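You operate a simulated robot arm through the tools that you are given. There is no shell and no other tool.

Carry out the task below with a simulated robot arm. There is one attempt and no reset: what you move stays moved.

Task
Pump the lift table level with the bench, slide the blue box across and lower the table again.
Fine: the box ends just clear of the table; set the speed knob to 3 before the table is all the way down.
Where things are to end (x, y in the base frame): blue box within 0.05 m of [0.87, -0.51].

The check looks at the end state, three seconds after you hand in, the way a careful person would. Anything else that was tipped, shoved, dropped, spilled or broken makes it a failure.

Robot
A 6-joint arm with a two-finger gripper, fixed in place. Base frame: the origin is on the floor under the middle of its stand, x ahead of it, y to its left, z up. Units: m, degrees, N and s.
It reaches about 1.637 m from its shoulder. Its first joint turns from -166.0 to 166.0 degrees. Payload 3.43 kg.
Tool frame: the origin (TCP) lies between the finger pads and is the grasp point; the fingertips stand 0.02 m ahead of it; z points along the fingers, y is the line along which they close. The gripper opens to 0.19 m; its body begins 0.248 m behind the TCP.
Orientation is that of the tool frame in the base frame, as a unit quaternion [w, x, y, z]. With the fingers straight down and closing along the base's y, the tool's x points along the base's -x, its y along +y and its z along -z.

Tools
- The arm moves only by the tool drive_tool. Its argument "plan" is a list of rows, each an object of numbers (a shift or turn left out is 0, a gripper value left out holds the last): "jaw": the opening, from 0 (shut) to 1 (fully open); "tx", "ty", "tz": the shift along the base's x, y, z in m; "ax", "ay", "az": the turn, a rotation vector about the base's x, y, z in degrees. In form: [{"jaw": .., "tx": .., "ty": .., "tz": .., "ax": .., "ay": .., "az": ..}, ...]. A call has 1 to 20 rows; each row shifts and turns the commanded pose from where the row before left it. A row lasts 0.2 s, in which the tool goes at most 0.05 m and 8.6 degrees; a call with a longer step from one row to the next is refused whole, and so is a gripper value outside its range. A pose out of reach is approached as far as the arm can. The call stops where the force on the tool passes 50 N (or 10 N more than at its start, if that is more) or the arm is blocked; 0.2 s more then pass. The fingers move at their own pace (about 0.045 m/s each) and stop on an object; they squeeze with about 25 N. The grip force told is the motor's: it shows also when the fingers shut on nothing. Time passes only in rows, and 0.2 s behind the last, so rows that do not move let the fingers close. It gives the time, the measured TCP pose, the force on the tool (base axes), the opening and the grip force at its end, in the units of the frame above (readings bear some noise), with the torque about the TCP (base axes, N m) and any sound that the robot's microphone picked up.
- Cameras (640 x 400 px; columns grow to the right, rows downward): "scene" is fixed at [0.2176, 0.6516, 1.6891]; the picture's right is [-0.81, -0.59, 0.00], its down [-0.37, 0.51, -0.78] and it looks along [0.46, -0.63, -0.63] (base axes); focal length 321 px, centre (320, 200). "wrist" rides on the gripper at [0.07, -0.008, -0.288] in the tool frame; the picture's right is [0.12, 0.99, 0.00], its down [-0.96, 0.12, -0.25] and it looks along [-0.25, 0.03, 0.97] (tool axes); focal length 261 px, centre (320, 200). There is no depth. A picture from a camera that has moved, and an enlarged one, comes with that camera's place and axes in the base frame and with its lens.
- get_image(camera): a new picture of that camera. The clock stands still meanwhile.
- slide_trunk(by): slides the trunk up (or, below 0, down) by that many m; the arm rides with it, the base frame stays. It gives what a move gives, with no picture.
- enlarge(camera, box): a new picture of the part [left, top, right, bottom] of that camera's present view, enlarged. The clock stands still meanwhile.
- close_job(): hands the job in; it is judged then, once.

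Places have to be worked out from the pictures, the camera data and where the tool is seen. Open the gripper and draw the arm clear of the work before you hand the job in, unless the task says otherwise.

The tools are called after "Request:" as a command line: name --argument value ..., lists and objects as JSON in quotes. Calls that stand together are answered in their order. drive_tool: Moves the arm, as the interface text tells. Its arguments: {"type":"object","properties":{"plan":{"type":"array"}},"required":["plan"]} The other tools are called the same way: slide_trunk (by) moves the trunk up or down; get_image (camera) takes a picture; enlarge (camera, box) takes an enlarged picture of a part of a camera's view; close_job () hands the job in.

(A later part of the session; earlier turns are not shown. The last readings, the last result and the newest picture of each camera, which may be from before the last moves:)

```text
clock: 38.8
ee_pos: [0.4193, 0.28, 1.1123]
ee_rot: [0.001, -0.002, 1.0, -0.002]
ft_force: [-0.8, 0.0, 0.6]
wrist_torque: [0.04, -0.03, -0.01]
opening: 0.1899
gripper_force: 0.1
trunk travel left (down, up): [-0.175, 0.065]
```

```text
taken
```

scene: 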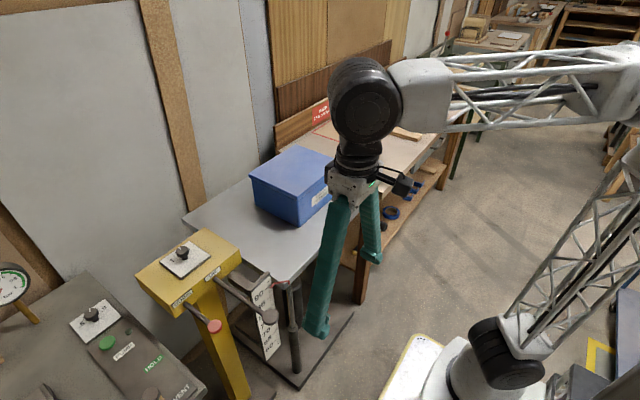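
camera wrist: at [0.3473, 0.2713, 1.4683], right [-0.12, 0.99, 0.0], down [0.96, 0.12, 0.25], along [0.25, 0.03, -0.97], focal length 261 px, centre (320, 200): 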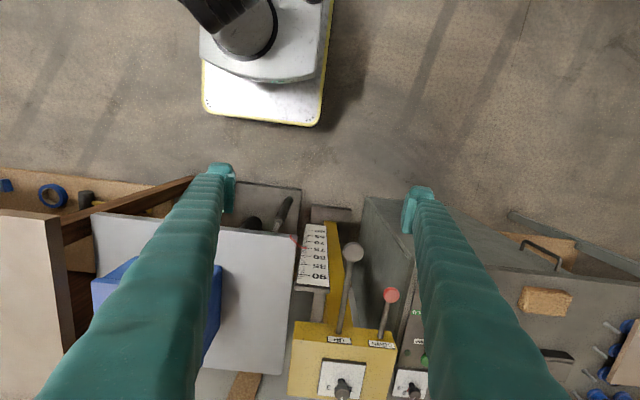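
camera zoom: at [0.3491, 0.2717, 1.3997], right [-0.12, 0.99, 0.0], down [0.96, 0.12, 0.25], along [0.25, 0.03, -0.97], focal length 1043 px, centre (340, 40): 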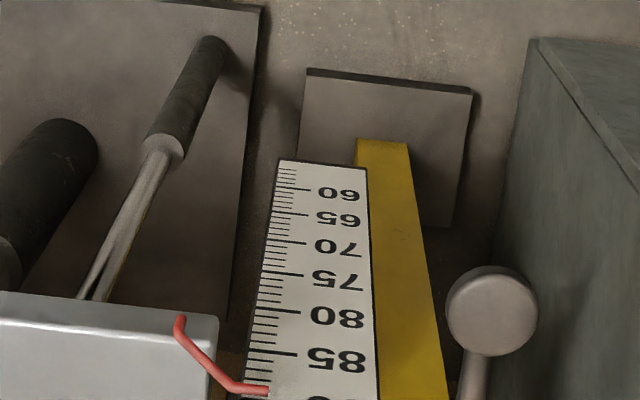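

The pointer is past 85; I'll enlarge the upper end of the scale for the exact reading and check table vs bench in the scene view.

Request:
enlarge --camera "wrist" --box '[285, 240, 345, 320]'

Request:
enlarge --camera "scene" --box '[260, 120, 400, 230]'

Request:
get_image --camera "wrist"

```text
5.00 times, centred on (315, 280) of wrist
camera zoom: at [0.3491, 0.2717, 1.3997], right [-0.12, 0.99, 0.0], down [0.96, 0.12, 0.25], along [0.25, 0.03, -0.97], focal length 1303 px, centre (345, -200)
```

zoom: 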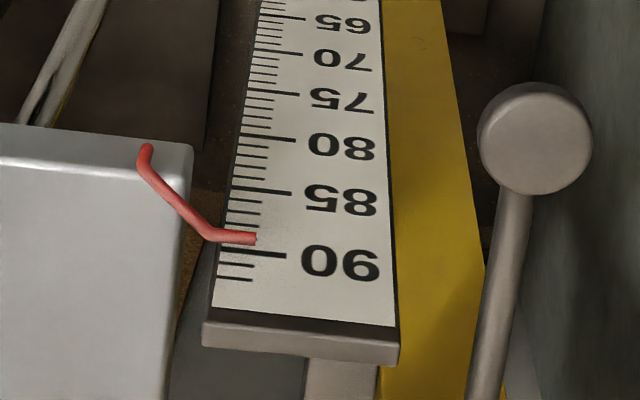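

```text
3.64 times, centred on (330, 175) of scene
camera zoom: at [0.2176, 0.6516, 1.6891], right [-0.81, -0.59, 0.0], down [-0.37, 0.51, -0.78], along [0.46, -0.63, -0.63], focal length 1168 px, centre (284, 291)
```

zoom: 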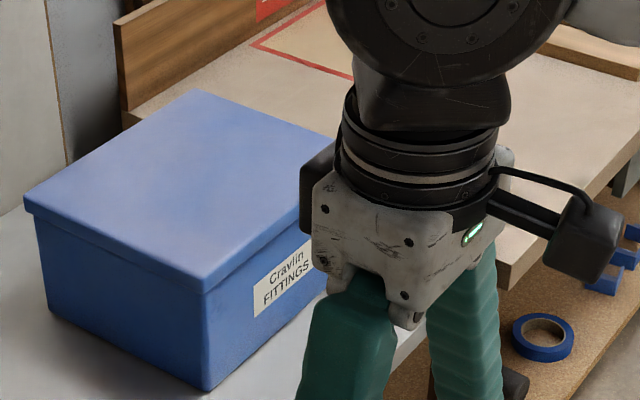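

```text
taken
camera wrist: at [0.3491, 0.2717, 1.3997], right [-0.12, 0.99, 0.0], down [0.96, 0.12, 0.25], along [0.25, 0.03, -0.97], focal length 261 px, centre (320, 200)
```

wrist: 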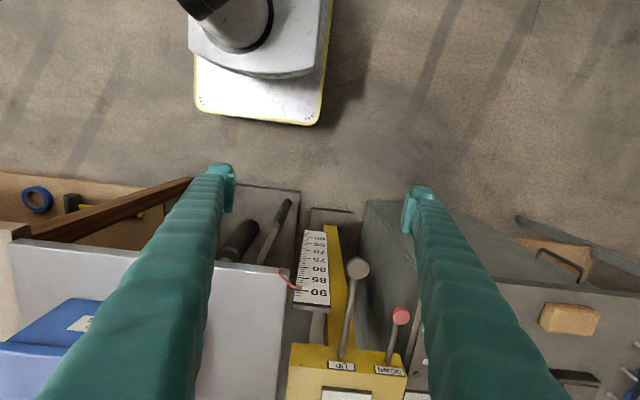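

The pointer reads about 88.7, perhaps a touch above the bench. I'll shut the fingers and feel the table top at about (0.72, 0.14) to compare directly with the bench contact at TCP z 0.898.

Request:
drive_tool --plan '[{"jaw": 0, "tx": 0.04, "ty": -0.018}, {"tx": 0.04, "ty": -0.018}, {"tx": 0.04, "ty": -0.018}, {"tx": 0.04, "ty": -0.018}, {"tx": 0.04, "ty": -0.018}, {"tx": 0.04, "ty": -0.018}, {"tx": 0.04, "ty": -0.018}, {"tx": 0.02, "ty": -0.015}, {}, {}, {}, {"tz": -0.04}, {"tz": -0.04}, {"tz": -0.04}, {"tz": -0.04}]'

Request:
drive_tool --plan '[{"tz": -0.01}, {"tz": -0.007}, {"tz": -0.007}, {"tz": -0.007}, {"tz": -0.007}, {"tz": -0.007}, {"tz": -0.007}, {"tz": -0.007}, {"tz": -0.007}]'

```text
clock: 42.0
ee_pos: [0.7167, 0.1385, 0.9517]
ee_rot: [0.001, -0.002, 1.0, -0.002]
ft_force: [-1.0, -0.2, 0.5]
wrist_torque: [0.01, -0.07, -0.01]
opening: 0.0
gripper_force: 24.8
trunk travel left (down, up): [-0.175, 0.065]
```

```text
clock: 43.2
ee_pos: [0.7203, 0.1371, 0.9214]
ee_rot: [0.005, -0.002, 1.0, -0.001]
ft_force: [-6.9, -0.7, 28.8]
wrist_torque: [0.01, 0.35, 0.11]
opening: 0.0061
gripper_force: 34.5
trunk travel left (down, up): [-0.175, 0.065]
stopped in row 5: the force on the tool passed its limit at 62 N (the readings are from after the stop); the commanded pose is now the measured one
```

Contact came at TCP z 0.921, about 2 cm above the bench contact, but the fingers read slightly spread, so I want to see what they touched.

Request:
get_image --camera "wrist"

Request:
get_image --camera "scene"

Request:
enlarge --camera "scene" --box '[220, 200, 320, 290]'

```text
taken
camera wrist: at [0.648, 0.1293, 1.208], right [-0.12, 0.99, 0.0], down [0.96, 0.12, 0.26], along [0.26, 0.03, -0.97], focal length 261 px, centre (320, 200)
```

wrist: 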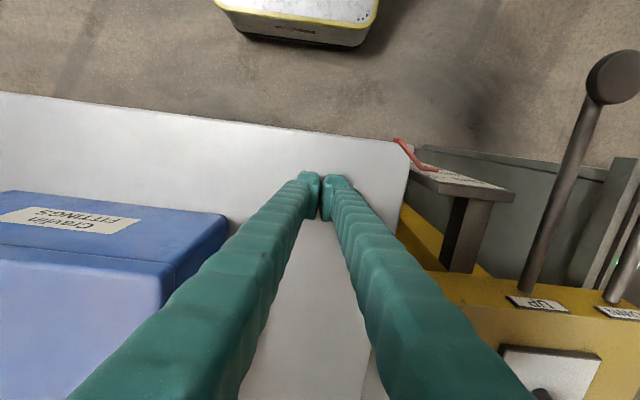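

```text
taken
```

scene: 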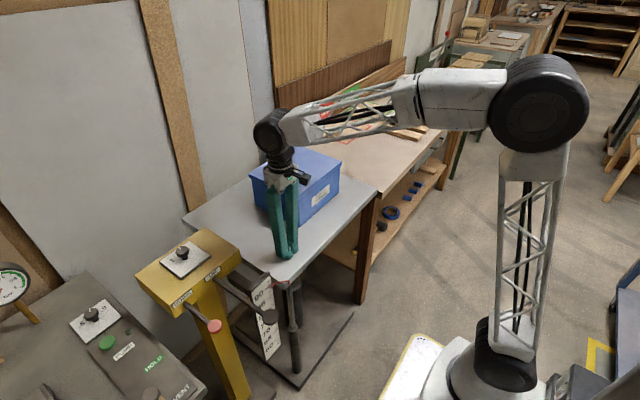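

```text
4.44 times, centred on (270, 245) of scene
camera zoom: at [0.2176, 0.6516, 1.6891], right [-0.81, -0.59, 0.0], down [-0.37, 0.51, -0.78], along [0.46, -0.63, -0.63], focal length 1428 px, centre (542, 0)
```

zoom: 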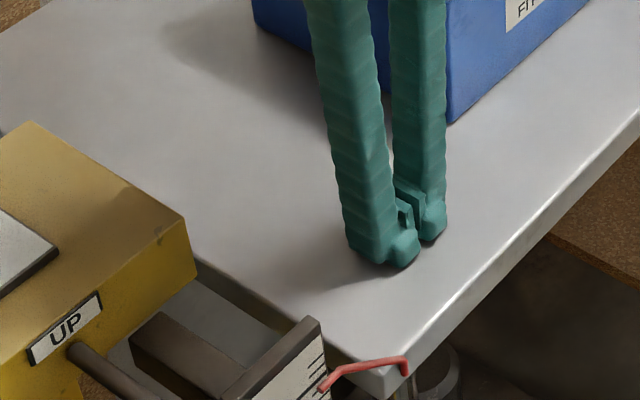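

The fingers do rest on the table itself. I'll lift off and touch again more slowly to get a reliable height.

Request:
drive_tool --plan '[{"tz": 0.02}, {"tz": 0.01}, {}, {}]'

Request:
drive_tool --plan '[{"tz": -0.01}, {"tz": -0.005}, {"tz": -0.003}, {"tz": -0.003}, {"tz": -0.003}, {"tz": -0.003}, {"tz": -0.003}, {"tz": -0.003}, {"tz": -0.003}, {"tz": -0.003}, {"tz": -0.003}, {"tz": -0.003}, {"tz": -0.003}, {"tz": -0.003}, {"tz": -0.003}]'

```text
clock: 44.2
ee_pos: [0.7212, 0.1382, 0.9493]
ee_rot: [0.004, -0.002, 1.0, -0.002]
ft_force: [0.1, -0.1, -0.2]
wrist_torque: [-0.01, -0.01, 0.01]
opening: 0.0
gripper_force: 34.0
trunk travel left (down, up): [-0.175, 0.065]
```

```text
clock: 46.0
ee_pos: [0.722, 0.1386, 0.9218]
ee_rot: [0.006, -0.002, 1.0, 0.0]
ft_force: [-7.3, 0.2, 30.5]
wrist_torque: [0.06, 0.49, 0.08]
opening: 0.0062
gripper_force: 34.5
trunk travel left (down, up): [-0.175, 0.065]
stopped in row 9: the force on the tool passed its limit at 57 N (the readings are from after the stop); the commanded pose is now the measured one
```

The table is felt again at 0.9217, so it stands about 2.3 cm above the bench (0.8984); four strokes went past. I'll let it down a bit with short taps of the DOWN lever, so I lift off and go over that lever's rod at about (0.705, 0.47).

Request:
drive_tool --plan '[{"tz": 0.04}, {"tz": 0.05}, {"tz": 0.05}, {"tz": 0.05}, {"ty": 0.045, "tx": -0.002}, {"ty": 0.045, "tx": -0.002}, {"ty": 0.045, "tx": -0.002}, {"ty": 0.045, "tx": -0.002}, {"ty": 0.045, "tx": -0.002}, {"ty": 0.045, "tx": -0.002}, {"ty": 0.045, "tx": -0.002}, {"ty": 0.015, "tx": -0.002}]'

Request:
get_image --camera "wrist"

Request:
enlarge --camera "scene" --box '[150, 230, 310, 350]'

```text
clock: 48.6
ee_pos: [0.707, 0.47, 1.11]
ee_rot: [0.005, -0.003, 1.0, -0.001]
ft_force: [-0.9, 0.0, 0.4]
wrist_torque: [0.0, -0.01, -0.01]
opening: 0.0
gripper_force: 33.8
trunk travel left (down, up): [-0.175, 0.065]
```

```text
taken
camera wrist: at [0.6335, 0.4613, 1.397], right [-0.12, 0.99, 0.0], down [0.96, 0.12, 0.26], along [0.26, 0.03, -0.97], focal length 261 px, centre (320, 200)
```

wrist: 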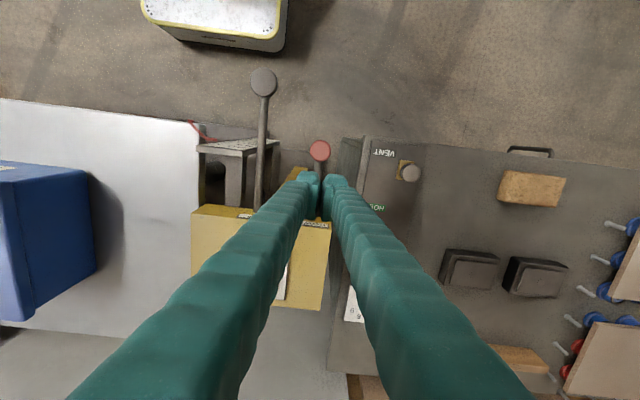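

```text
3.33 times, centred on (230, 290) of scene
camera zoom: at [0.2176, 0.6516, 1.6891], right [-0.81, -0.59, 0.0], down [-0.37, 0.51, -0.78], along [0.46, -0.63, -0.63], focal length 1071 px, centre (620, -100)
```

zoom: 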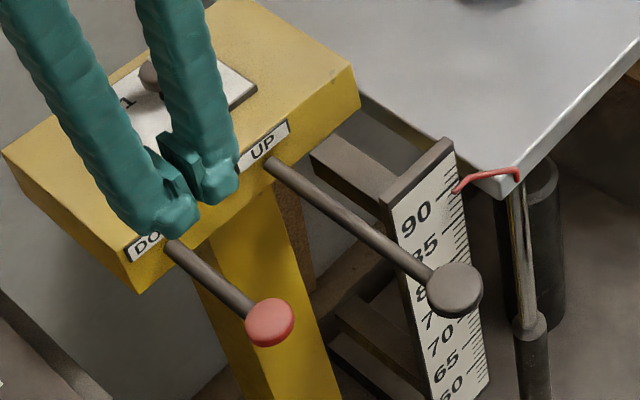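

The scene view now shows the pointer just above 90, confirming the table is about 2 cm too high. The fingers are over the DOWN rod; I come down to just above it.

Request:
drive_tool --plan '[{"tz": -0.04, "ty": -0.003}, {"tz": -0.04}, {"tz": -0.03}, {"tz": -0.015}]'

Request:
get_image --camera "wrist"

Request:
enlarge --camera "scene" --box '[150, 230, 310, 350]'

```text
clock: 49.6
ee_pos: [0.7045, 0.4661, 0.9836]
ee_rot: [0.006, -0.002, 1.0, -0.001]
ft_force: [-1.2, 0.1, 2.1]
wrist_torque: [-0.03, -0.02, -0.02]
opening: 0.0
gripper_force: 34.0
trunk travel left (down, up): [-0.175, 0.065]
```

```text
taken
camera wrist: at [0.6318, 0.4579, 1.2703], right [-0.12, 0.99, 0.0], down [0.96, 0.12, 0.26], along [0.26, 0.03, -0.97], focal length 261 px, centre (320, 200)
```

wrist: 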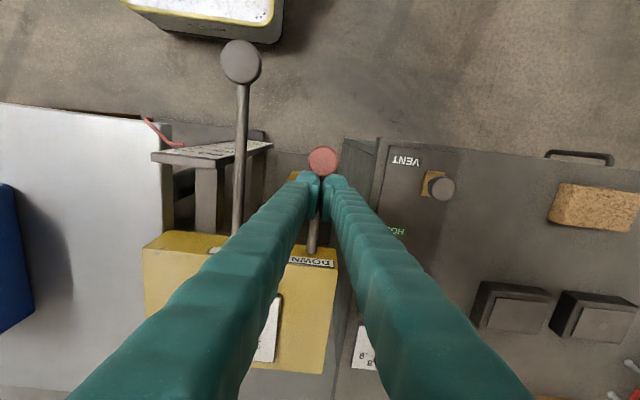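

```text
3.33 times, centred on (230, 290) of scene
camera zoom: at [0.2176, 0.6516, 1.6891], right [-0.81, -0.59, 0.0], down [-0.37, 0.51, -0.78], along [0.46, -0.63, -0.63], focal length 1071 px, centre (620, -100)
```

zoom: 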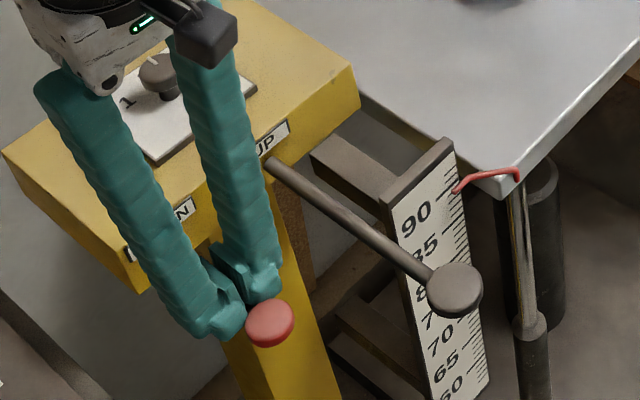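

Fingers are at the rod. A first very short tap of DOWN: about 1 cm in and straight out, then I read the pointer.

Request:
drive_tool --plan '[{"tz": -0.006}, {"tz": -0.006}, {"tz": 0.012}]'

Request:
enlarge --camera "scene" --box '[230, 260, 310, 340]'

```text
clock: 50.4
ee_pos: [0.706, 0.4662, 0.9819]
ee_rot: [0.006, -0.002, 1.0, -0.001]
ft_force: [-0.2, -2.0, 1.6]
wrist_torque: [-0.08, 0.01, 0.04]
opening: 0.0
gripper_force: 34.4
trunk travel left (down, up): [-0.175, 0.065]
```

```text
5.00 times, centred on (270, 300) of scene
camera zoom: at [0.2176, 0.6516, 1.6891], right [-0.81, -0.59, 0.0], down [-0.37, 0.51, -0.78], along [0.46, -0.63, -0.63], focal length 1606 px, centre (570, -300)
```

zoom: 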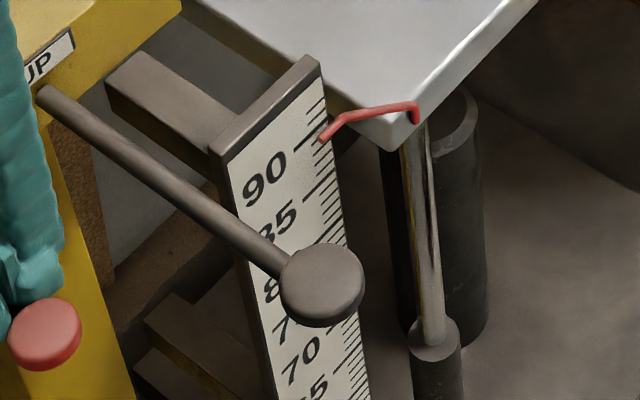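

No visible change yet; the lever needs more travel. I'll tap deeper, about 2 cm, and check again.

Request:
drive_tool --plan '[{"tz": -0.01}, {"tz": -0.01}, {"tz": 0.02}, {"tz": 0.005}]'

Request:
enlarge --camera "scene" --box '[230, 260, 310, 340]'

```text
clock: 51.4
ee_pos: [0.7064, 0.465, 0.9881]
ee_rot: [0.006, -0.003, 1.0, 0.0]
ft_force: [0.0, 0.3, -0.2]
wrist_torque: [0.02, 0.04, -0.01]
opening: 0.0
gripper_force: 33.8
trunk travel left (down, up): [-0.175, 0.065]
```

```text
5.00 times, centred on (270, 300) of scene
camera zoom: at [0.2176, 0.6516, 1.6891], right [-0.81, -0.59, 0.0], down [-0.37, 0.51, -0.78], along [0.46, -0.63, -0.63], focal length 1606 px, centre (570, -300)
```

zoom: 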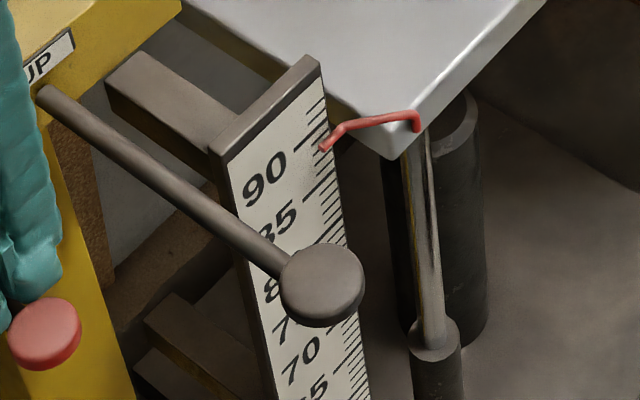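

That tap lowered the table by roughly 1 cm. One more similar tap should bring it close to 88.

Request:
drive_tool --plan '[{"tz": -0.015}, {"tz": -0.01}, {"tz": 0.02}, {"tz": 0.005}]'

Request:
enlarge --camera "scene" --box '[230, 260, 310, 340]'

```text
clock: 52.4
ee_pos: [0.7071, 0.4649, 0.9872]
ee_rot: [0.006, -0.003, 1.0, -0.001]
ft_force: [0.2, 0.2, -0.5]
wrist_torque: [-0.03, -0.02, -0.02]
opening: 0.0
gripper_force: 34.6
trunk travel left (down, up): [-0.175, 0.065]
```

```text
5.00 times, centred on (270, 300) of scene
camera zoom: at [0.2176, 0.6516, 1.6891], right [-0.81, -0.59, 0.0], down [-0.37, 0.51, -0.78], along [0.46, -0.63, -0.63], focal length 1606 px, centre (570, -300)
```

zoom: 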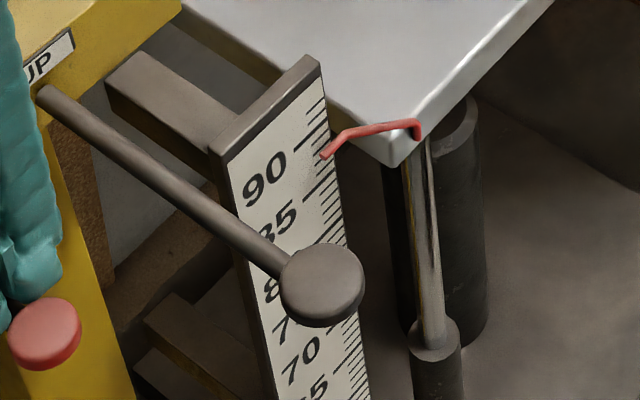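

Now roughly 1.9 cm lower than before, so about level. I'll verify by touching the table again at the same spot.

Request:
drive_tool --plan '[{"tz": 0.05}, {"tz": 0.05}, {"tz": 0.03}, {"ty": -0.045, "tx": 0.002}, {"ty": -0.045, "tx": 0.002}, {"ty": -0.045, "tx": 0.002}, {"ty": -0.045, "tx": 0.002}, {"ty": -0.045, "tx": 0.002}, {"ty": -0.045, "tx": 0.002}, {"ty": -0.045, "tx": 0.002}, {"ty": -0.015, "tx": 0.002}, {"tz": -0.05}, {"tz": -0.05}, {"tz": -0.05}, {"tz": -0.03}, {}]'

Request:
drive_tool --plan '[{"tz": -0.005}, {"tz": -0.005}, {"tz": -0.004}, {"tz": -0.004}, {"tz": -0.003}, {"tz": -0.003}, {"tz": -0.003}, {"tz": -0.003}, {"tz": -0.003}, {"tz": -0.003}, {"tz": -0.003}, {"tz": -0.003}, {"tz": -0.003}, {"tz": -0.003}, {"tz": -0.003}]'

```text
clock: 55.8
ee_pos: [0.7208, 0.1335, 0.9383]
ee_rot: [0.006, -0.002, 1.0, 0.0]
ft_force: [0.1, 0.4, 0.2]
wrist_torque: [-0.01, -0.01, 0.0]
opening: 0.0
gripper_force: 34.4
trunk travel left (down, up): [-0.175, 0.065]
```

```text
clock: 58.4
ee_pos: [0.7238, 0.1358, 0.9029]
ee_rot: [0.01, -0.003, 1.0, 0.0]
ft_force: [-6.4, -2.2, 29.4]
wrist_torque: [-0.06, 0.48, 0.04]
opening: 0.0061
gripper_force: 34.0
trunk travel left (down, up): [-0.175, 0.065]
stopped in row 12: the force on the tool passed its limit at 55 N (the readings are from after the stop); the commanded pose is now the measured one
```

Contact is now 0.903 versus 0.898 on the bench, so the table is level with the bench, just a few millimetres high, which suits sliding across. I'll lift, open the jaws and turn the gripper so both fingers stand side by side along x for a straight push.

Request:
drive_tool --plan '[{"tz": 0.04, "ay": 0.5}, {"tz": 0.05, "ay": 0.6}, {"tz": 0.05}, {"tz": 0.05}, {"tz": 0.05}, {"jaw": 1, "tx": 0.008, "ty": 0.002, "az": -7.5}, {"tx": 0.008, "ty": 0.002, "az": -7.5}, {"tx": 0.008, "ty": 0.002, "az": -7.5}, {"tx": 0.008, "ty": 0.002, "az": -7.5}, {"tx": 0.008, "ty": 0.002, "az": -7.5}, {"tx": 0.008, "ty": 0.002, "az": -7.5}, {"tx": 0.008, "ty": 0.002, "az": -7.5}, {"tx": 0.008, "ty": 0.002, "az": -7.5}, {"tx": 0.008, "ty": 0.002, "az": -7.5}, {"tx": 0.008, "ty": 0.002, "az": -7.5}, {"tx": 0.008, "ty": 0.002, "az": -7.5}, {"tx": 0.008, "ty": 0.002, "az": -7.5}]'

Request:
get_image --camera "wrist"

Request:
get_image --camera "scene"

```text
clock: 62.0
ee_pos: [0.8198, 0.1607, 1.1408]
ee_rot: [-0.001, 0.706, 0.709, 0.0]
ft_force: [-0.4, 0.8, 0.3]
wrist_torque: [-0.02, -0.01, 0.02]
opening: 0.1903
gripper_force: 0.1
trunk travel left (down, up): [-0.175, 0.065]
```

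```text
taken
camera wrist: at [0.8116, 0.2299, 1.43], right [0.99, 0.12, 0.0], down [0.12, -0.96, 0.25], along [0.03, -0.24, -0.97], focal length 261 px, centre (320, 200)
```

wrist: 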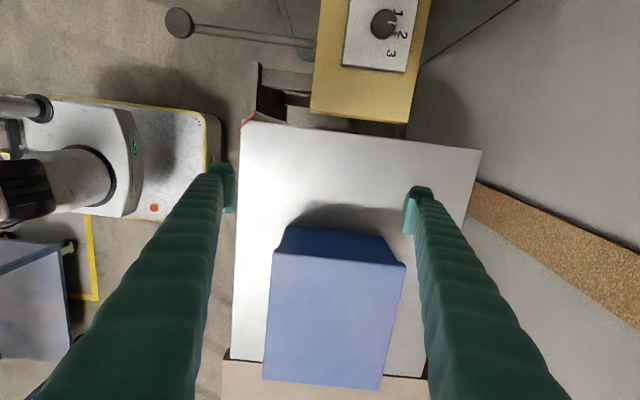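

```text
taken
```

scene: 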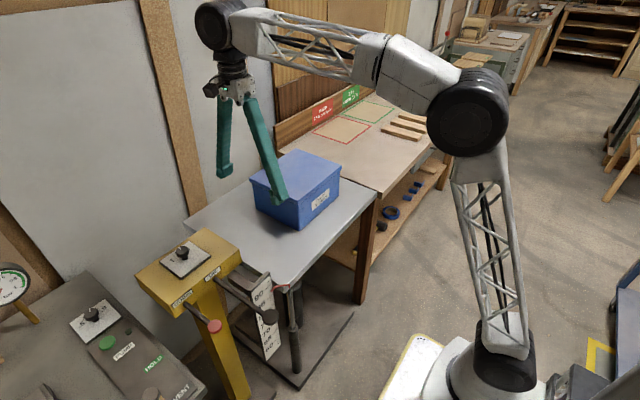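

From this view the lid spans x 0.756–0.99 and y −0.249–0.027, so the box is centred near (0.873, −0.111) and square to the axes; it needs about −0.40 m in y. I'll narrow the jaws to 0.14, line up at x 0.873 behind it, and lower to just above the table.

Request:
drive_tool --plan '[{"jaw": 0.737, "tx": 0.027, "ty": -0.03}, {"tx": 0.026, "ty": -0.027}, {}, {"tz": -0.05}, {"tz": -0.05}, {"tz": -0.05}, {"tz": -0.04}, {"tz": -0.02}, {}]'

Request:
get_image --camera "wrist"

Request:
enlarge --camera "scene" --box '[180, 130, 380, 260]'

```text
clock: 64.0
ee_pos: [0.874, 0.1023, 0.9312]
ee_rot: [-0.001, 0.705, 0.709, 0.001]
ft_force: [-0.1, -0.6, 0.0]
wrist_torque: [0.0, 0.01, -0.01]
opening: 0.1399
gripper_force: 0.1
trunk travel left (down, up): [-0.175, 0.065]
```

```text
taken
camera wrist: at [0.8655, 0.1727, 1.2186], right [0.99, 0.12, 0.0], down [0.12, -0.96, 0.25], along [0.03, -0.24, -0.97], focal length 261 px, centre (320, 200)
```

wrist: 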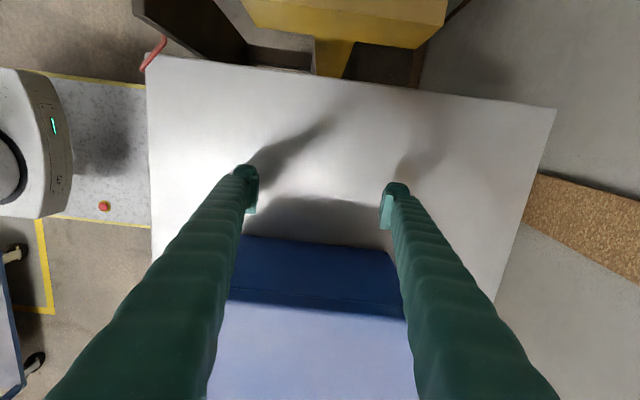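

```text
3.08 times, centred on (280, 195) of scene
camera zoom: at [0.2176, 0.6516, 1.6891], right [-0.81, -0.59, 0.0], down [-0.37, 0.51, -0.78], along [0.46, -0.63, -0.63], focal length 989 px, centre (443, 215)
```

zoom: 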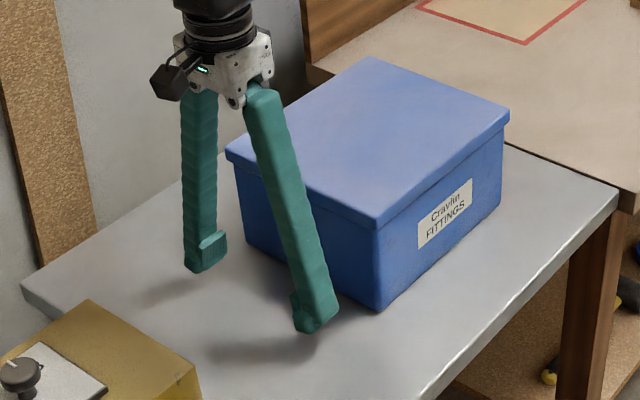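

Both fingers are behind the box with tips about 3 cm above the table. I start pushing in −y, gently at first.

Request:
drive_tool --plan '[{"ty": -0.02}, {"ty": -0.015}, {"ty": -0.01}, {"ty": -0.01}, {"ty": -0.01}, {"ty": -0.01}, {"ty": -0.015}, {"ty": -0.015}, {"ty": -0.015}]'

Request:
enlarge --camera "scene" --box '[200, 110, 400, 240]'

```text
clock: 66.0
ee_pos: [0.8719, -0.0182, 0.93]
ee_rot: [0.0, 0.705, 0.709, 0.0]
ft_force: [0.5, 3.5, 0.4]
wrist_torque: [0.0, 0.0, -0.24]
opening: 0.1402
gripper_force: 0.9
trunk travel left (down, up): [-0.175, 0.065]
```

```text
3.08 times, centred on (300, 175) of scene
camera zoom: at [0.2176, 0.6516, 1.6891], right [-0.81, -0.59, 0.0], down [-0.37, 0.51, -0.78], along [0.46, -0.63, -0.63], focal length 989 px, centre (382, 277)
```

zoom: 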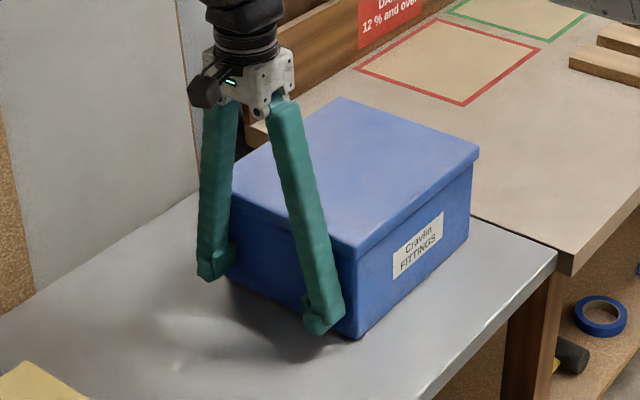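

The box slides with only about 3.5 N. I continue pushing steadily until its front edge is over the gap and onto the bench.

Request:
drive_tool --plan '[{"ty": -0.015}, {"ty": -0.015}, {"ty": -0.015}, {"ty": -0.015}, {"ty": -0.015}, {"ty": -0.015}, {"ty": -0.015}, {"ty": -0.015}, {"ty": -0.015}]'

Request:
enlarge --camera "scene" --box '[220, 90, 420, 220]'

Request:
get_image --camera "wrist"

```text
clock: 68.0
ee_pos: [0.8741, -0.1524, 0.9308]
ee_rot: [-0.001, 0.706, 0.709, 0.001]
ft_force: [1.2, 3.8, 1.0]
wrist_torque: [-0.04, 0.03, 0.01]
opening: 0.1402
gripper_force: 0.4
trunk travel left (down, up): [-0.175, 0.065]
```

```text
3.08 times, centred on (320, 155) of scene
camera zoom: at [0.2176, 0.6516, 1.6891], right [-0.81, -0.59, 0.0], down [-0.37, 0.51, -0.78], along [0.46, -0.63, -0.63], focal length 989 px, centre (320, 338)
```

zoom: 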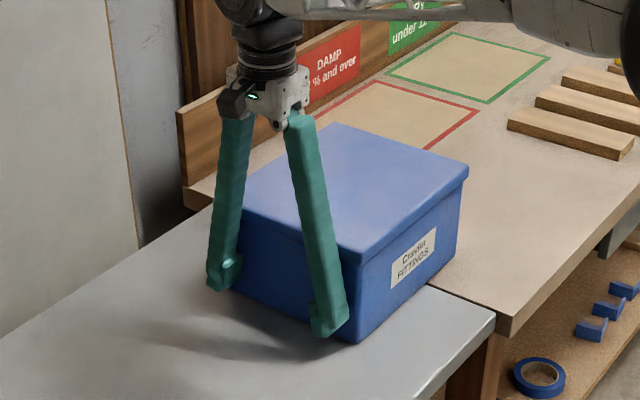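

```text
taken
camera wrist: at [0.865, -0.0826, 1.2188], right [0.99, 0.12, 0.0], down [0.12, -0.96, 0.25], along [0.03, -0.24, -0.97], focal length 261 px, centre (320, 200)
```

wrist: 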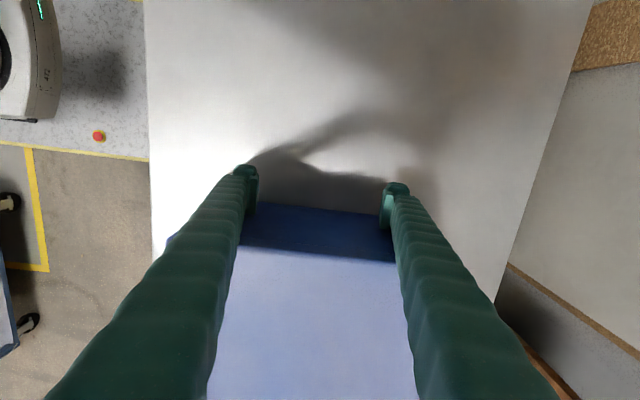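

The leading edge has crossed onto the bench without catching (3.8 N). I push on by another 0.15 m.

Request:
drive_tool --plan '[{"ty": -0.015}, {"ty": -0.015}, {"ty": -0.015}, {"ty": -0.015}, {"ty": -0.015}, {"ty": -0.015}, {"ty": -0.015}, {"ty": -0.015}, {"ty": -0.015}, {"ty": -0.015}]'

Request:
enlarge --camera "scene" --box '[240, 70, 440, 200]'

Request:
get_image --camera "wrist"

```text
clock: 70.2
ee_pos: [0.8722, -0.3026, 0.9311]
ee_rot: [0.0, 0.705, 0.709, 0.0]
ft_force: [-0.1, 2.6, -0.3]
wrist_torque: [0.04, -0.03, -0.2]
opening: 0.1401
gripper_force: 0.0
trunk travel left (down, up): [-0.175, 0.065]
```

```text
3.08 times, centred on (340, 135) of scene
camera zoom: at [0.2176, 0.6516, 1.6891], right [-0.81, -0.59, 0.0], down [-0.37, 0.51, -0.78], along [0.46, -0.63, -0.63], focal length 989 px, centre (258, 400)
```

zoom: 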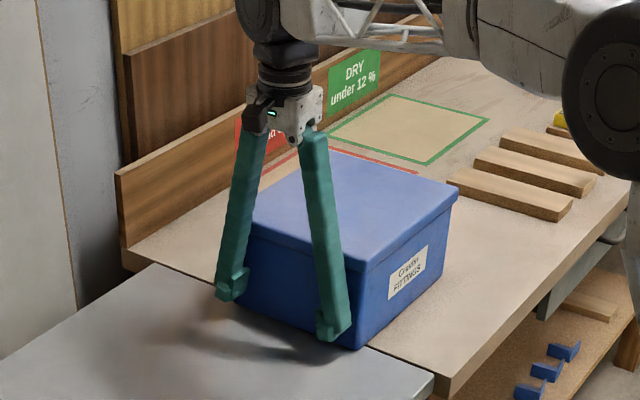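

```text
taken
camera wrist: at [0.8639, -0.2325, 1.2198], right [0.99, 0.12, 0.0], down [0.12, -0.96, 0.25], along [0.03, -0.24, -0.97], focal length 261 px, centre (320, 200)
```

wrist: 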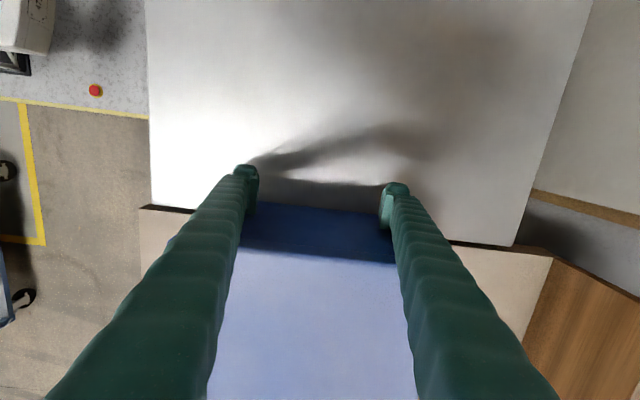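

The box's rear edge is now at about y −0.328, centre about −0.466. I push another 0.047 m so it is fully on the bench and clear of the table.

Request:
drive_tool --plan '[{"ty": -0.012}, {"ty": -0.012}, {"ty": -0.012}, {"ty": -0.011}, {}]'

Request:
get_image --camera "wrist"

Request:
enlarge --camera "scene" --box '[240, 70, 440, 200]'

```text
clock: 71.4
ee_pos: [0.8735, -0.3494, 0.9299]
ee_rot: [0.0, 0.705, 0.709, 0.001]
ft_force: [0.8, 3.5, 0.9]
wrist_torque: [0.01, -0.04, 0.14]
opening: 0.1401
gripper_force: 0.4
trunk travel left (down, up): [-0.175, 0.065]
```

```text
taken
camera wrist: at [0.8647, -0.2809, 1.2192], right [0.99, 0.12, 0.0], down [0.12, -0.96, 0.25], along [0.03, -0.24, -0.97], focal length 261 px, centre (320, 200)
```

wrist: 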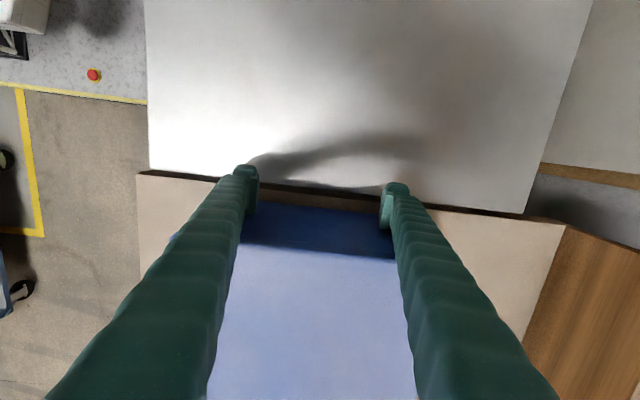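

```text
3.08 times, centred on (340, 135) of scene
camera zoom: at [0.2176, 0.6516, 1.6891], right [-0.81, -0.59, 0.0], down [-0.37, 0.51, -0.78], along [0.46, -0.63, -0.63], focal length 989 px, centre (258, 400)
```

zoom: 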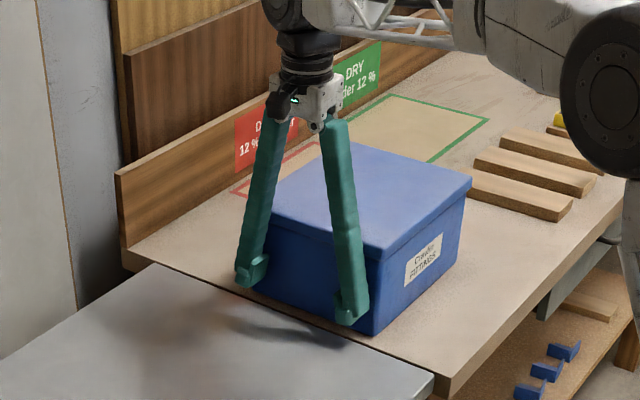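

The box appears fully on the bench; I'll enlarge the edge region to confirm it is clear of the table.

Request:
enlarge --camera "wrist" --box '[230, 150, 420, 270]'

Request:
enlarge --camera "scene" --box '[310, 140, 390, 200]'

```text
3.33 times, centred on (325, 210) of wrist
camera zoom: at [0.8647, -0.2809, 1.2192], right [0.99, 0.12, 0.0], down [0.12, -0.96, 0.25], along [0.03, -0.24, -0.97], focal length 869 px, centre (303, 167)
```

zoom: 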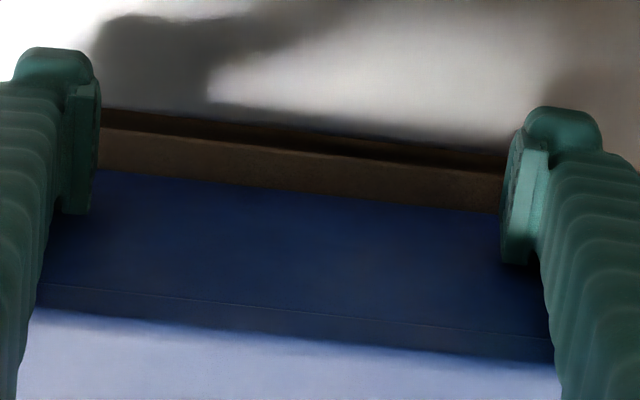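

```text
6.67 times, centred on (350, 170) of scene
camera zoom: at [0.2176, 0.6516, 1.6891], right [-0.81, -0.59, 0.0], down [-0.37, 0.51, -0.78], along [0.46, -0.63, -0.63], focal length 2142 px, centre (120, 400)
```

zoom: 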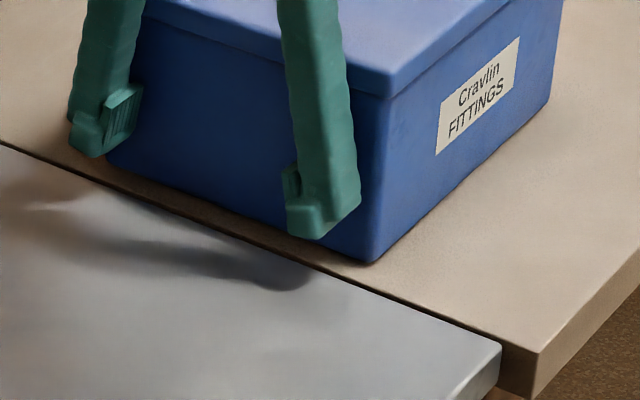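

The box stands fully on the bench, about 2 cm inside its edge, centred at roughly (0.873, −0.515), clear of the table. I'll back the fingers off in +y and rise.

Request:
drive_tool --plan '[{"ty": 0.015}, {"ty": 0.03}, {"ty": 0.04}, {"ty": 0.04, "tz": 0.02}, {"ty": 0.03, "tz": 0.04}, {"tz": 0.05}, {"tz": 0.05}, {"tz": 0.05}, {"tz": 0.04}]'

Request:
get_image --camera "wrist"

Request:
get_image --camera "scene"

```text
clock: 73.4
ee_pos: [0.8726, -0.1934, 1.1813]
ee_rot: [-0.001, 0.705, 0.709, 0.001]
ft_force: [-0.3, 1.1, -0.8]
wrist_torque: [-0.03, 0.0, -0.01]
opening: 0.1401
gripper_force: 0.0
trunk travel left (down, up): [-0.175, 0.065]
```

```text
taken
camera wrist: at [0.8639, -0.1226, 1.4698], right [0.99, 0.12, 0.0], down [0.12, -0.96, 0.25], along [0.03, -0.24, -0.97], focal length 261 px, centre (320, 200)
```

wrist: 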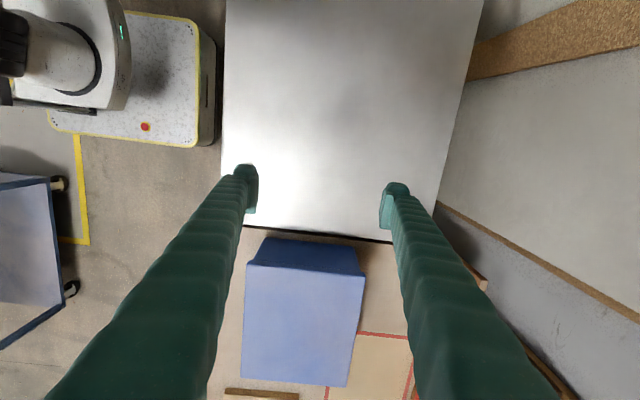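

```text
taken
```

scene: 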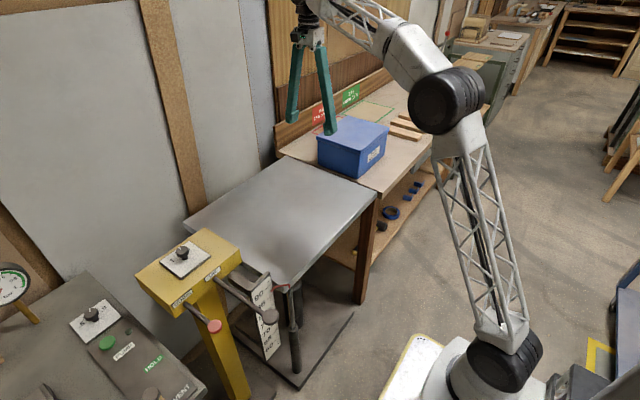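

The box centre measures about (0.870, −0.515), right on target. Now the speed knob: I'll travel over to about (0.86, 0.39) at safe height, turning the tool back, to look straight down on it.

Request:
drive_tool --plan '[{"ty": 0.044, "tz": 0.003, "az": 6.93}, {"ty": 0.044, "tz": 0.003, "az": 6.93}, {"ty": 0.044, "tz": 0.003, "az": 6.93}, {"ty": 0.044, "tz": 0.003, "az": 6.93}, {"ty": 0.044, "tz": 0.003, "az": 6.93}, {"ty": 0.044, "tz": 0.003, "az": 6.93}, {"ty": 0.044, "tz": 0.003, "az": 6.93}, {"ty": 0.044, "tz": 0.003, "az": 6.93}, {"ty": 0.044, "tz": 0.003, "az": 6.93}, {"ty": 0.044, "tz": 0.003, "az": 6.93}, {"ty": 0.044, "tz": 0.003, "az": 6.93}, {"ty": 0.044, "tz": 0.003, "az": 6.93}, {"ty": 0.052, "tz": 0.0, "tx": 0.0, "az": 6.84}]'

Request:
get_image --camera "wrist"

```text
refused: row 13 steps farther than a row can; nothing moved
```

```text
taken
camera wrist: at [0.8639, -0.1226, 1.4698], right [0.99, 0.12, 0.0], down [0.12, -0.96, 0.25], along [0.03, -0.24, -0.97], focal length 261 px, centre (320, 200)
```

wrist: 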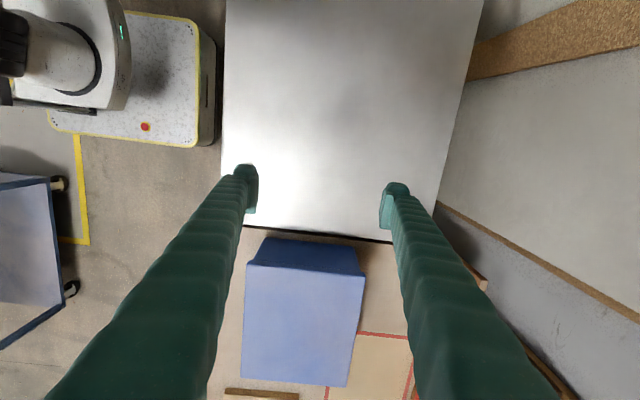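

The last row was just too long and nothing moved; I resend the same travel with even steps.

Request:
drive_tool --plan '[{"ty": 0.0445, "tz": 0.003, "az": 6.92}, {"ty": 0.0445, "tz": 0.003, "az": 6.92}, {"ty": 0.0445, "tz": 0.003, "az": 6.92}, {"ty": 0.0445, "tz": 0.003, "az": 6.92}, {"ty": 0.0445, "tz": 0.003, "az": 6.92}, {"ty": 0.0445, "tz": 0.003, "az": 6.92}, {"ty": 0.0445, "tz": 0.003, "az": 6.92}, {"ty": 0.0445, "tz": 0.003, "az": 6.92}, {"ty": 0.0445, "tz": 0.003, "az": 6.92}, {"ty": 0.0445, "tz": 0.003, "az": 6.92}, {"ty": 0.0445, "tz": 0.003, "az": 6.92}, {"ty": 0.0445, "tz": 0.003, "az": 6.92}, {"ty": 0.0445, "az": 6.92}]'

Request:
get_image --camera "wrist"

```text
clock: 76.2
ee_pos: [0.8611, 0.3794, 1.2013]
ee_rot: [0.002, -0.004, 1.0, 0.001]
ft_force: [-0.2, -0.2, 0.7]
wrist_torque: [0.17, -0.05, 0.0]
opening: 0.1397
gripper_force: 0.0
out of reach, approached as far as the arm can: row 12, 13
trunk travel left (down, up): [-0.175, 0.065]
```

```text
taken
camera wrist: at [0.79, 0.3705, 1.4894], right [-0.13, 0.99, 0.0], down [0.96, 0.12, 0.25], along [0.25, 0.03, -0.97], focal length 261 px, centre (320, 200)
```

wrist: 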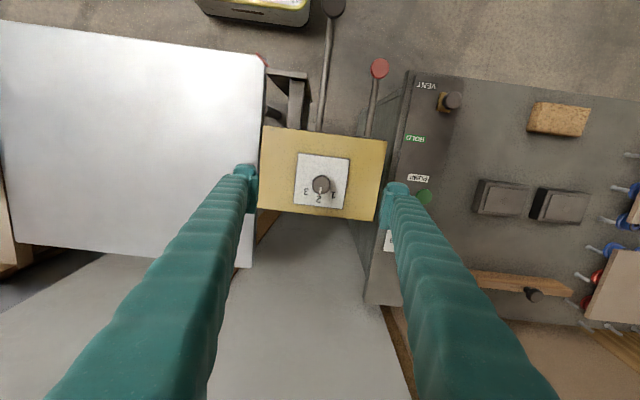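

The knob is visible between the fingers; I'll enlarge it to see its pointer and the 1-2-3 marks.

Request:
enlarge --camera "wrist" --box '[285, 145, 365, 215]'

```text
5.71 times, centred on (325, 180) of wrist
camera zoom: at [0.79, 0.3705, 1.4894], right [-0.13, 0.99, 0.0], down [0.96, 0.12, 0.25], along [0.25, 0.03, -0.97], focal length 1489 px, centre (291, 314)
```

zoom: 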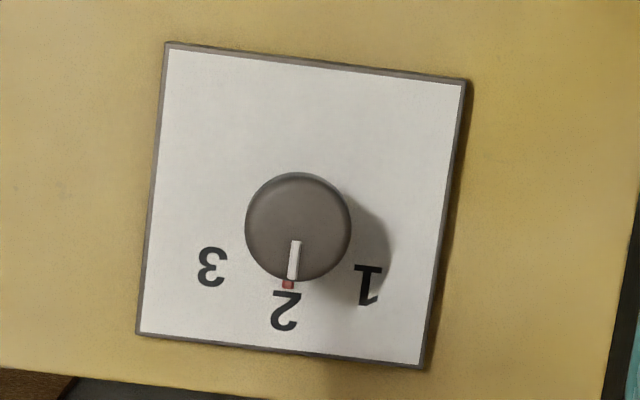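

The knob's white pointer sits at 2; 3 lies about 48° clockwise seen from above, and the knob axis is at about (0.882, 0.3835). I'll narrow the jaws and come down above it, then check alignment.

Request:
drive_tool --plan '[{"jaw": 0.35, "tz": -0.04}, {"tz": -0.04}, {"tz": -0.03}, {}, {}, {}]'

Request:
get_image --camera "wrist"

```text
clock: 77.6
ee_pos: [0.8627, 0.3798, 1.0929]
ee_rot: [0.0, -0.002, 1.0, 0.0]
ft_force: [0.1, -0.7, 0.7]
wrist_torque: [-0.01, 0.01, 0.02]
opening: 0.0666
gripper_force: 0.1
trunk travel left (down, up): [-0.175, 0.065]
```

```text
taken
camera wrist: at [0.7925, 0.3722, 1.3799], right [-0.12, 0.99, 0.0], down [0.96, 0.12, 0.24], along [0.24, 0.03, -0.97], focal length 261 px, centre (320, 200)
```

wrist: 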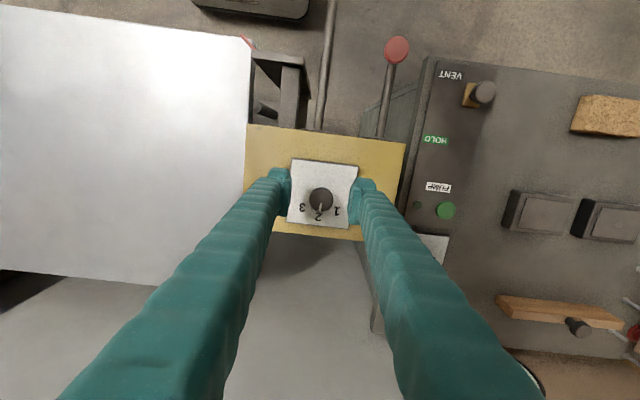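

Knob confirmed at (0.8815, 0.384). I centre the open fingers on it and descend slowly, feeling for the plate.

Request:
drive_tool --plan '[{"tx": 0.0188, "ty": 0.0042}, {"tz": -0.03}, {"tz": -0.015}, {}]'

Request:
get_image --camera "wrist"

Request:
enlarge --camera "scene" --box '[130, 200, 250, 300]'

```text
clock: 78.6
ee_pos: [0.8811, 0.3851, 1.0466]
ee_rot: [0.0, -0.002, 1.0, -0.001]
ft_force: [0.1, 0.1, -1.2]
wrist_torque: [0.01, -0.02, 0.0]
opening: 0.0665
gripper_force: 0.1
trunk travel left (down, up): [-0.175, 0.065]
```

```text
taken
camera wrist: at [0.8118, 0.3756, 1.3342], right [-0.12, 0.99, 0.0], down [0.96, 0.12, 0.25], along [0.24, 0.03, -0.97], focal length 261 px, centre (320, 200)
```

wrist: 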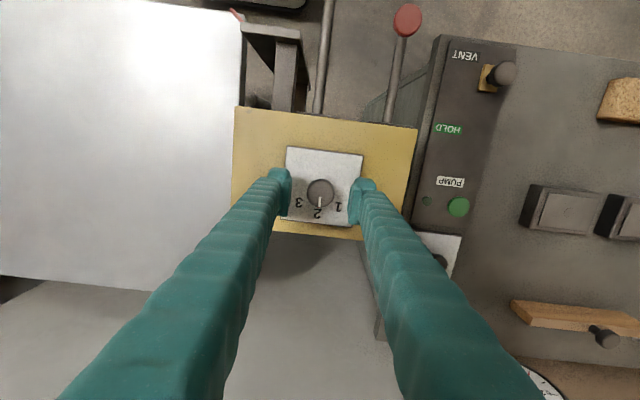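

```text
4.00 times, centred on (190, 250) of scene
camera zoom: at [0.2176, 0.6516, 1.6891], right [-0.81, -0.59, 0.0], down [-0.37, 0.51, -0.78], along [0.46, -0.63, -0.63], focal length 1285 px, centre (840, 0)
```

zoom: 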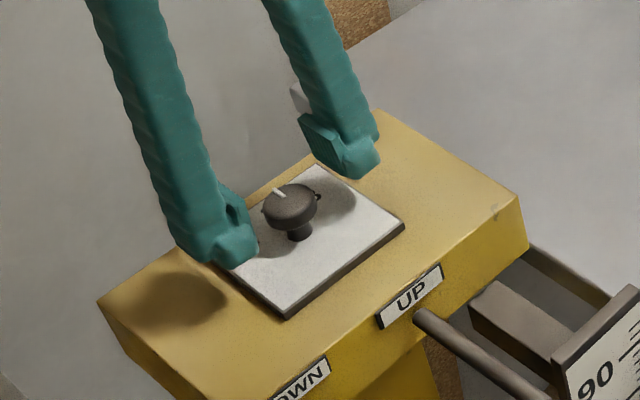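

The fingers straddle the knob well. I lower in small steps to bring the pads around its cap.

Request:
drive_tool --plan '[{"tz": -0.005}, {"tz": -0.005}, {"tz": -0.005}, {"tz": -0.004}, {"tz": -0.004}]'

Request:
enlarge --camera "scene" --box '[130, 200, 250, 300]'

```text
clock: 79.8
ee_pos: [0.8814, 0.384, 1.0234]
ee_rot: [0.0, -0.003, 1.0, 0.0]
ft_force: [-0.3, -0.2, 0.2]
wrist_torque: [0.04, -0.02, 0.0]
opening: 0.0666
gripper_force: 0.0
trunk travel left (down, up): [-0.175, 0.065]
```

```text
4.00 times, centred on (190, 250) of scene
camera zoom: at [0.2176, 0.6516, 1.6891], right [-0.81, -0.59, 0.0], down [-0.37, 0.51, -0.78], along [0.46, -0.63, -0.63], focal length 1285 px, centre (840, 0)
```

zoom: 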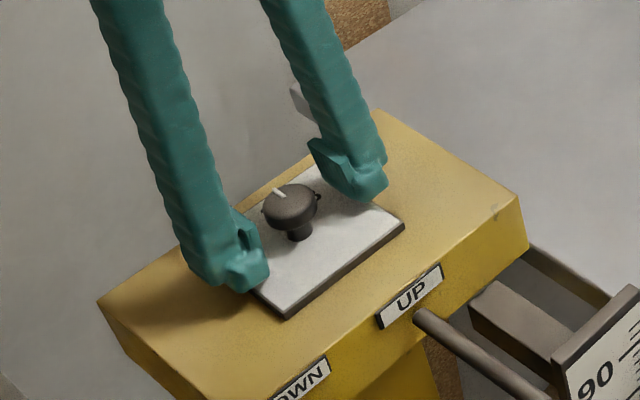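

The tips are at about 1.003 around the cap (about 1.018). I close the fingers on the knob.

Request:
drive_tool --plan '[{"jaw": 0}, {}, {}, {}]'

Request:
enlarge --camera "wrist" --box '[270, 150, 370, 240]'

Request:
enlarge --camera "scene" --box '[130, 200, 250, 300]'

```text
clock: 80.8
ee_pos: [0.8801, 0.3853, 1.0228]
ee_rot: [-0.001, -0.003, 1.0, 0.001]
ft_force: [0.6, 5.1, -0.4]
wrist_torque: [0.05, -0.06, 0.01]
opening: 0.0296
gripper_force: 45.1
trunk travel left (down, up): [-0.175, 0.065]
```

```text
4.44 times, centred on (320, 195) of wrist
camera zoom: at [0.8108, 0.3761, 1.3107], right [-0.12, 0.99, 0.0], down [0.96, 0.12, 0.25], along [0.24, 0.03, -0.97], focal length 1158 px, centre (320, 222)
```

zoom: 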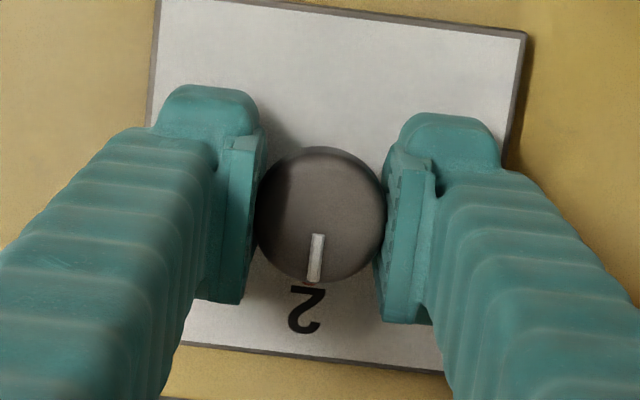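

```text
4.00 times, centred on (190, 250) of scene
camera zoom: at [0.2176, 0.6516, 1.6891], right [-0.81, -0.59, 0.0], down [-0.37, 0.51, -0.78], along [0.46, -0.63, -0.63], focal length 1285 px, centre (840, 0)
```

zoom: 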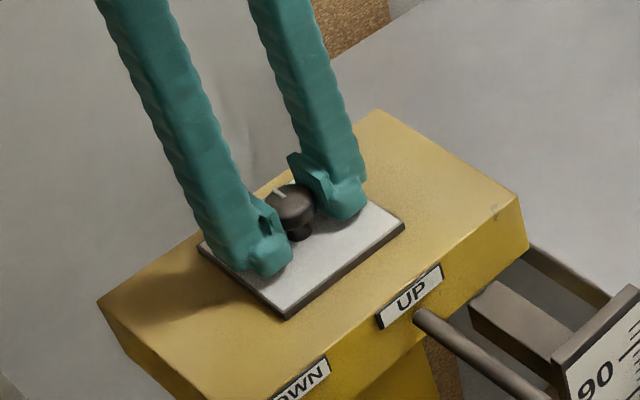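

The knob is held well (opening 0.030). I turn it 48° clockwise seen from above toward 3.

Request:
drive_tool --plan '[{"az": -6}, {"az": -6}, {"az": -6}, {"az": -6}, {"az": -6}, {"az": -6}, {"az": -6}, {"az": -6}, {}]'

Request:
enlarge --camera "wrist" --box '[270, 150, 370, 240]'

Request:
enlarge --camera "scene" --box '[130, 200, 250, 300]'

```text
clock: 82.8
ee_pos: [0.8798, 0.3859, 1.0219]
ee_rot: [0.0, 0.404, 0.915, 0.0]
ft_force: [1.2, 15.1, 0.6]
wrist_torque: [-0.05, -0.08, -0.01]
opening: 0.0298
gripper_force: 44.7
trunk travel left (down, up): [-0.175, 0.065]
```

```text
4.44 times, centred on (320, 195) of wrist
camera zoom: at [0.8273, 0.4308, 1.3106], right [0.65, 0.76, 0.0], down [0.73, -0.63, 0.25], along [0.19, -0.16, -0.97], focal length 1158 px, centre (320, 222)
```

zoom: 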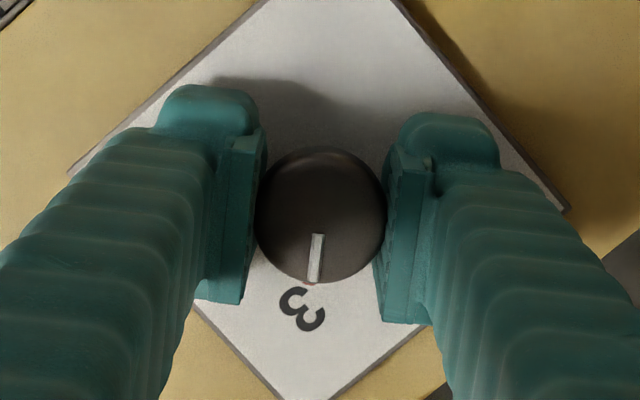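

```text
4.00 times, centred on (190, 250) of scene
camera zoom: at [0.2176, 0.6516, 1.6891], right [-0.81, -0.59, 0.0], down [-0.37, 0.51, -0.78], along [0.46, -0.63, -0.63], focal length 1285 px, centre (840, 0)
```

zoom: 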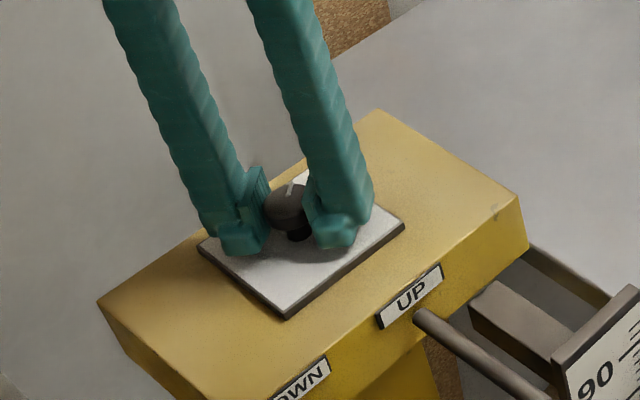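

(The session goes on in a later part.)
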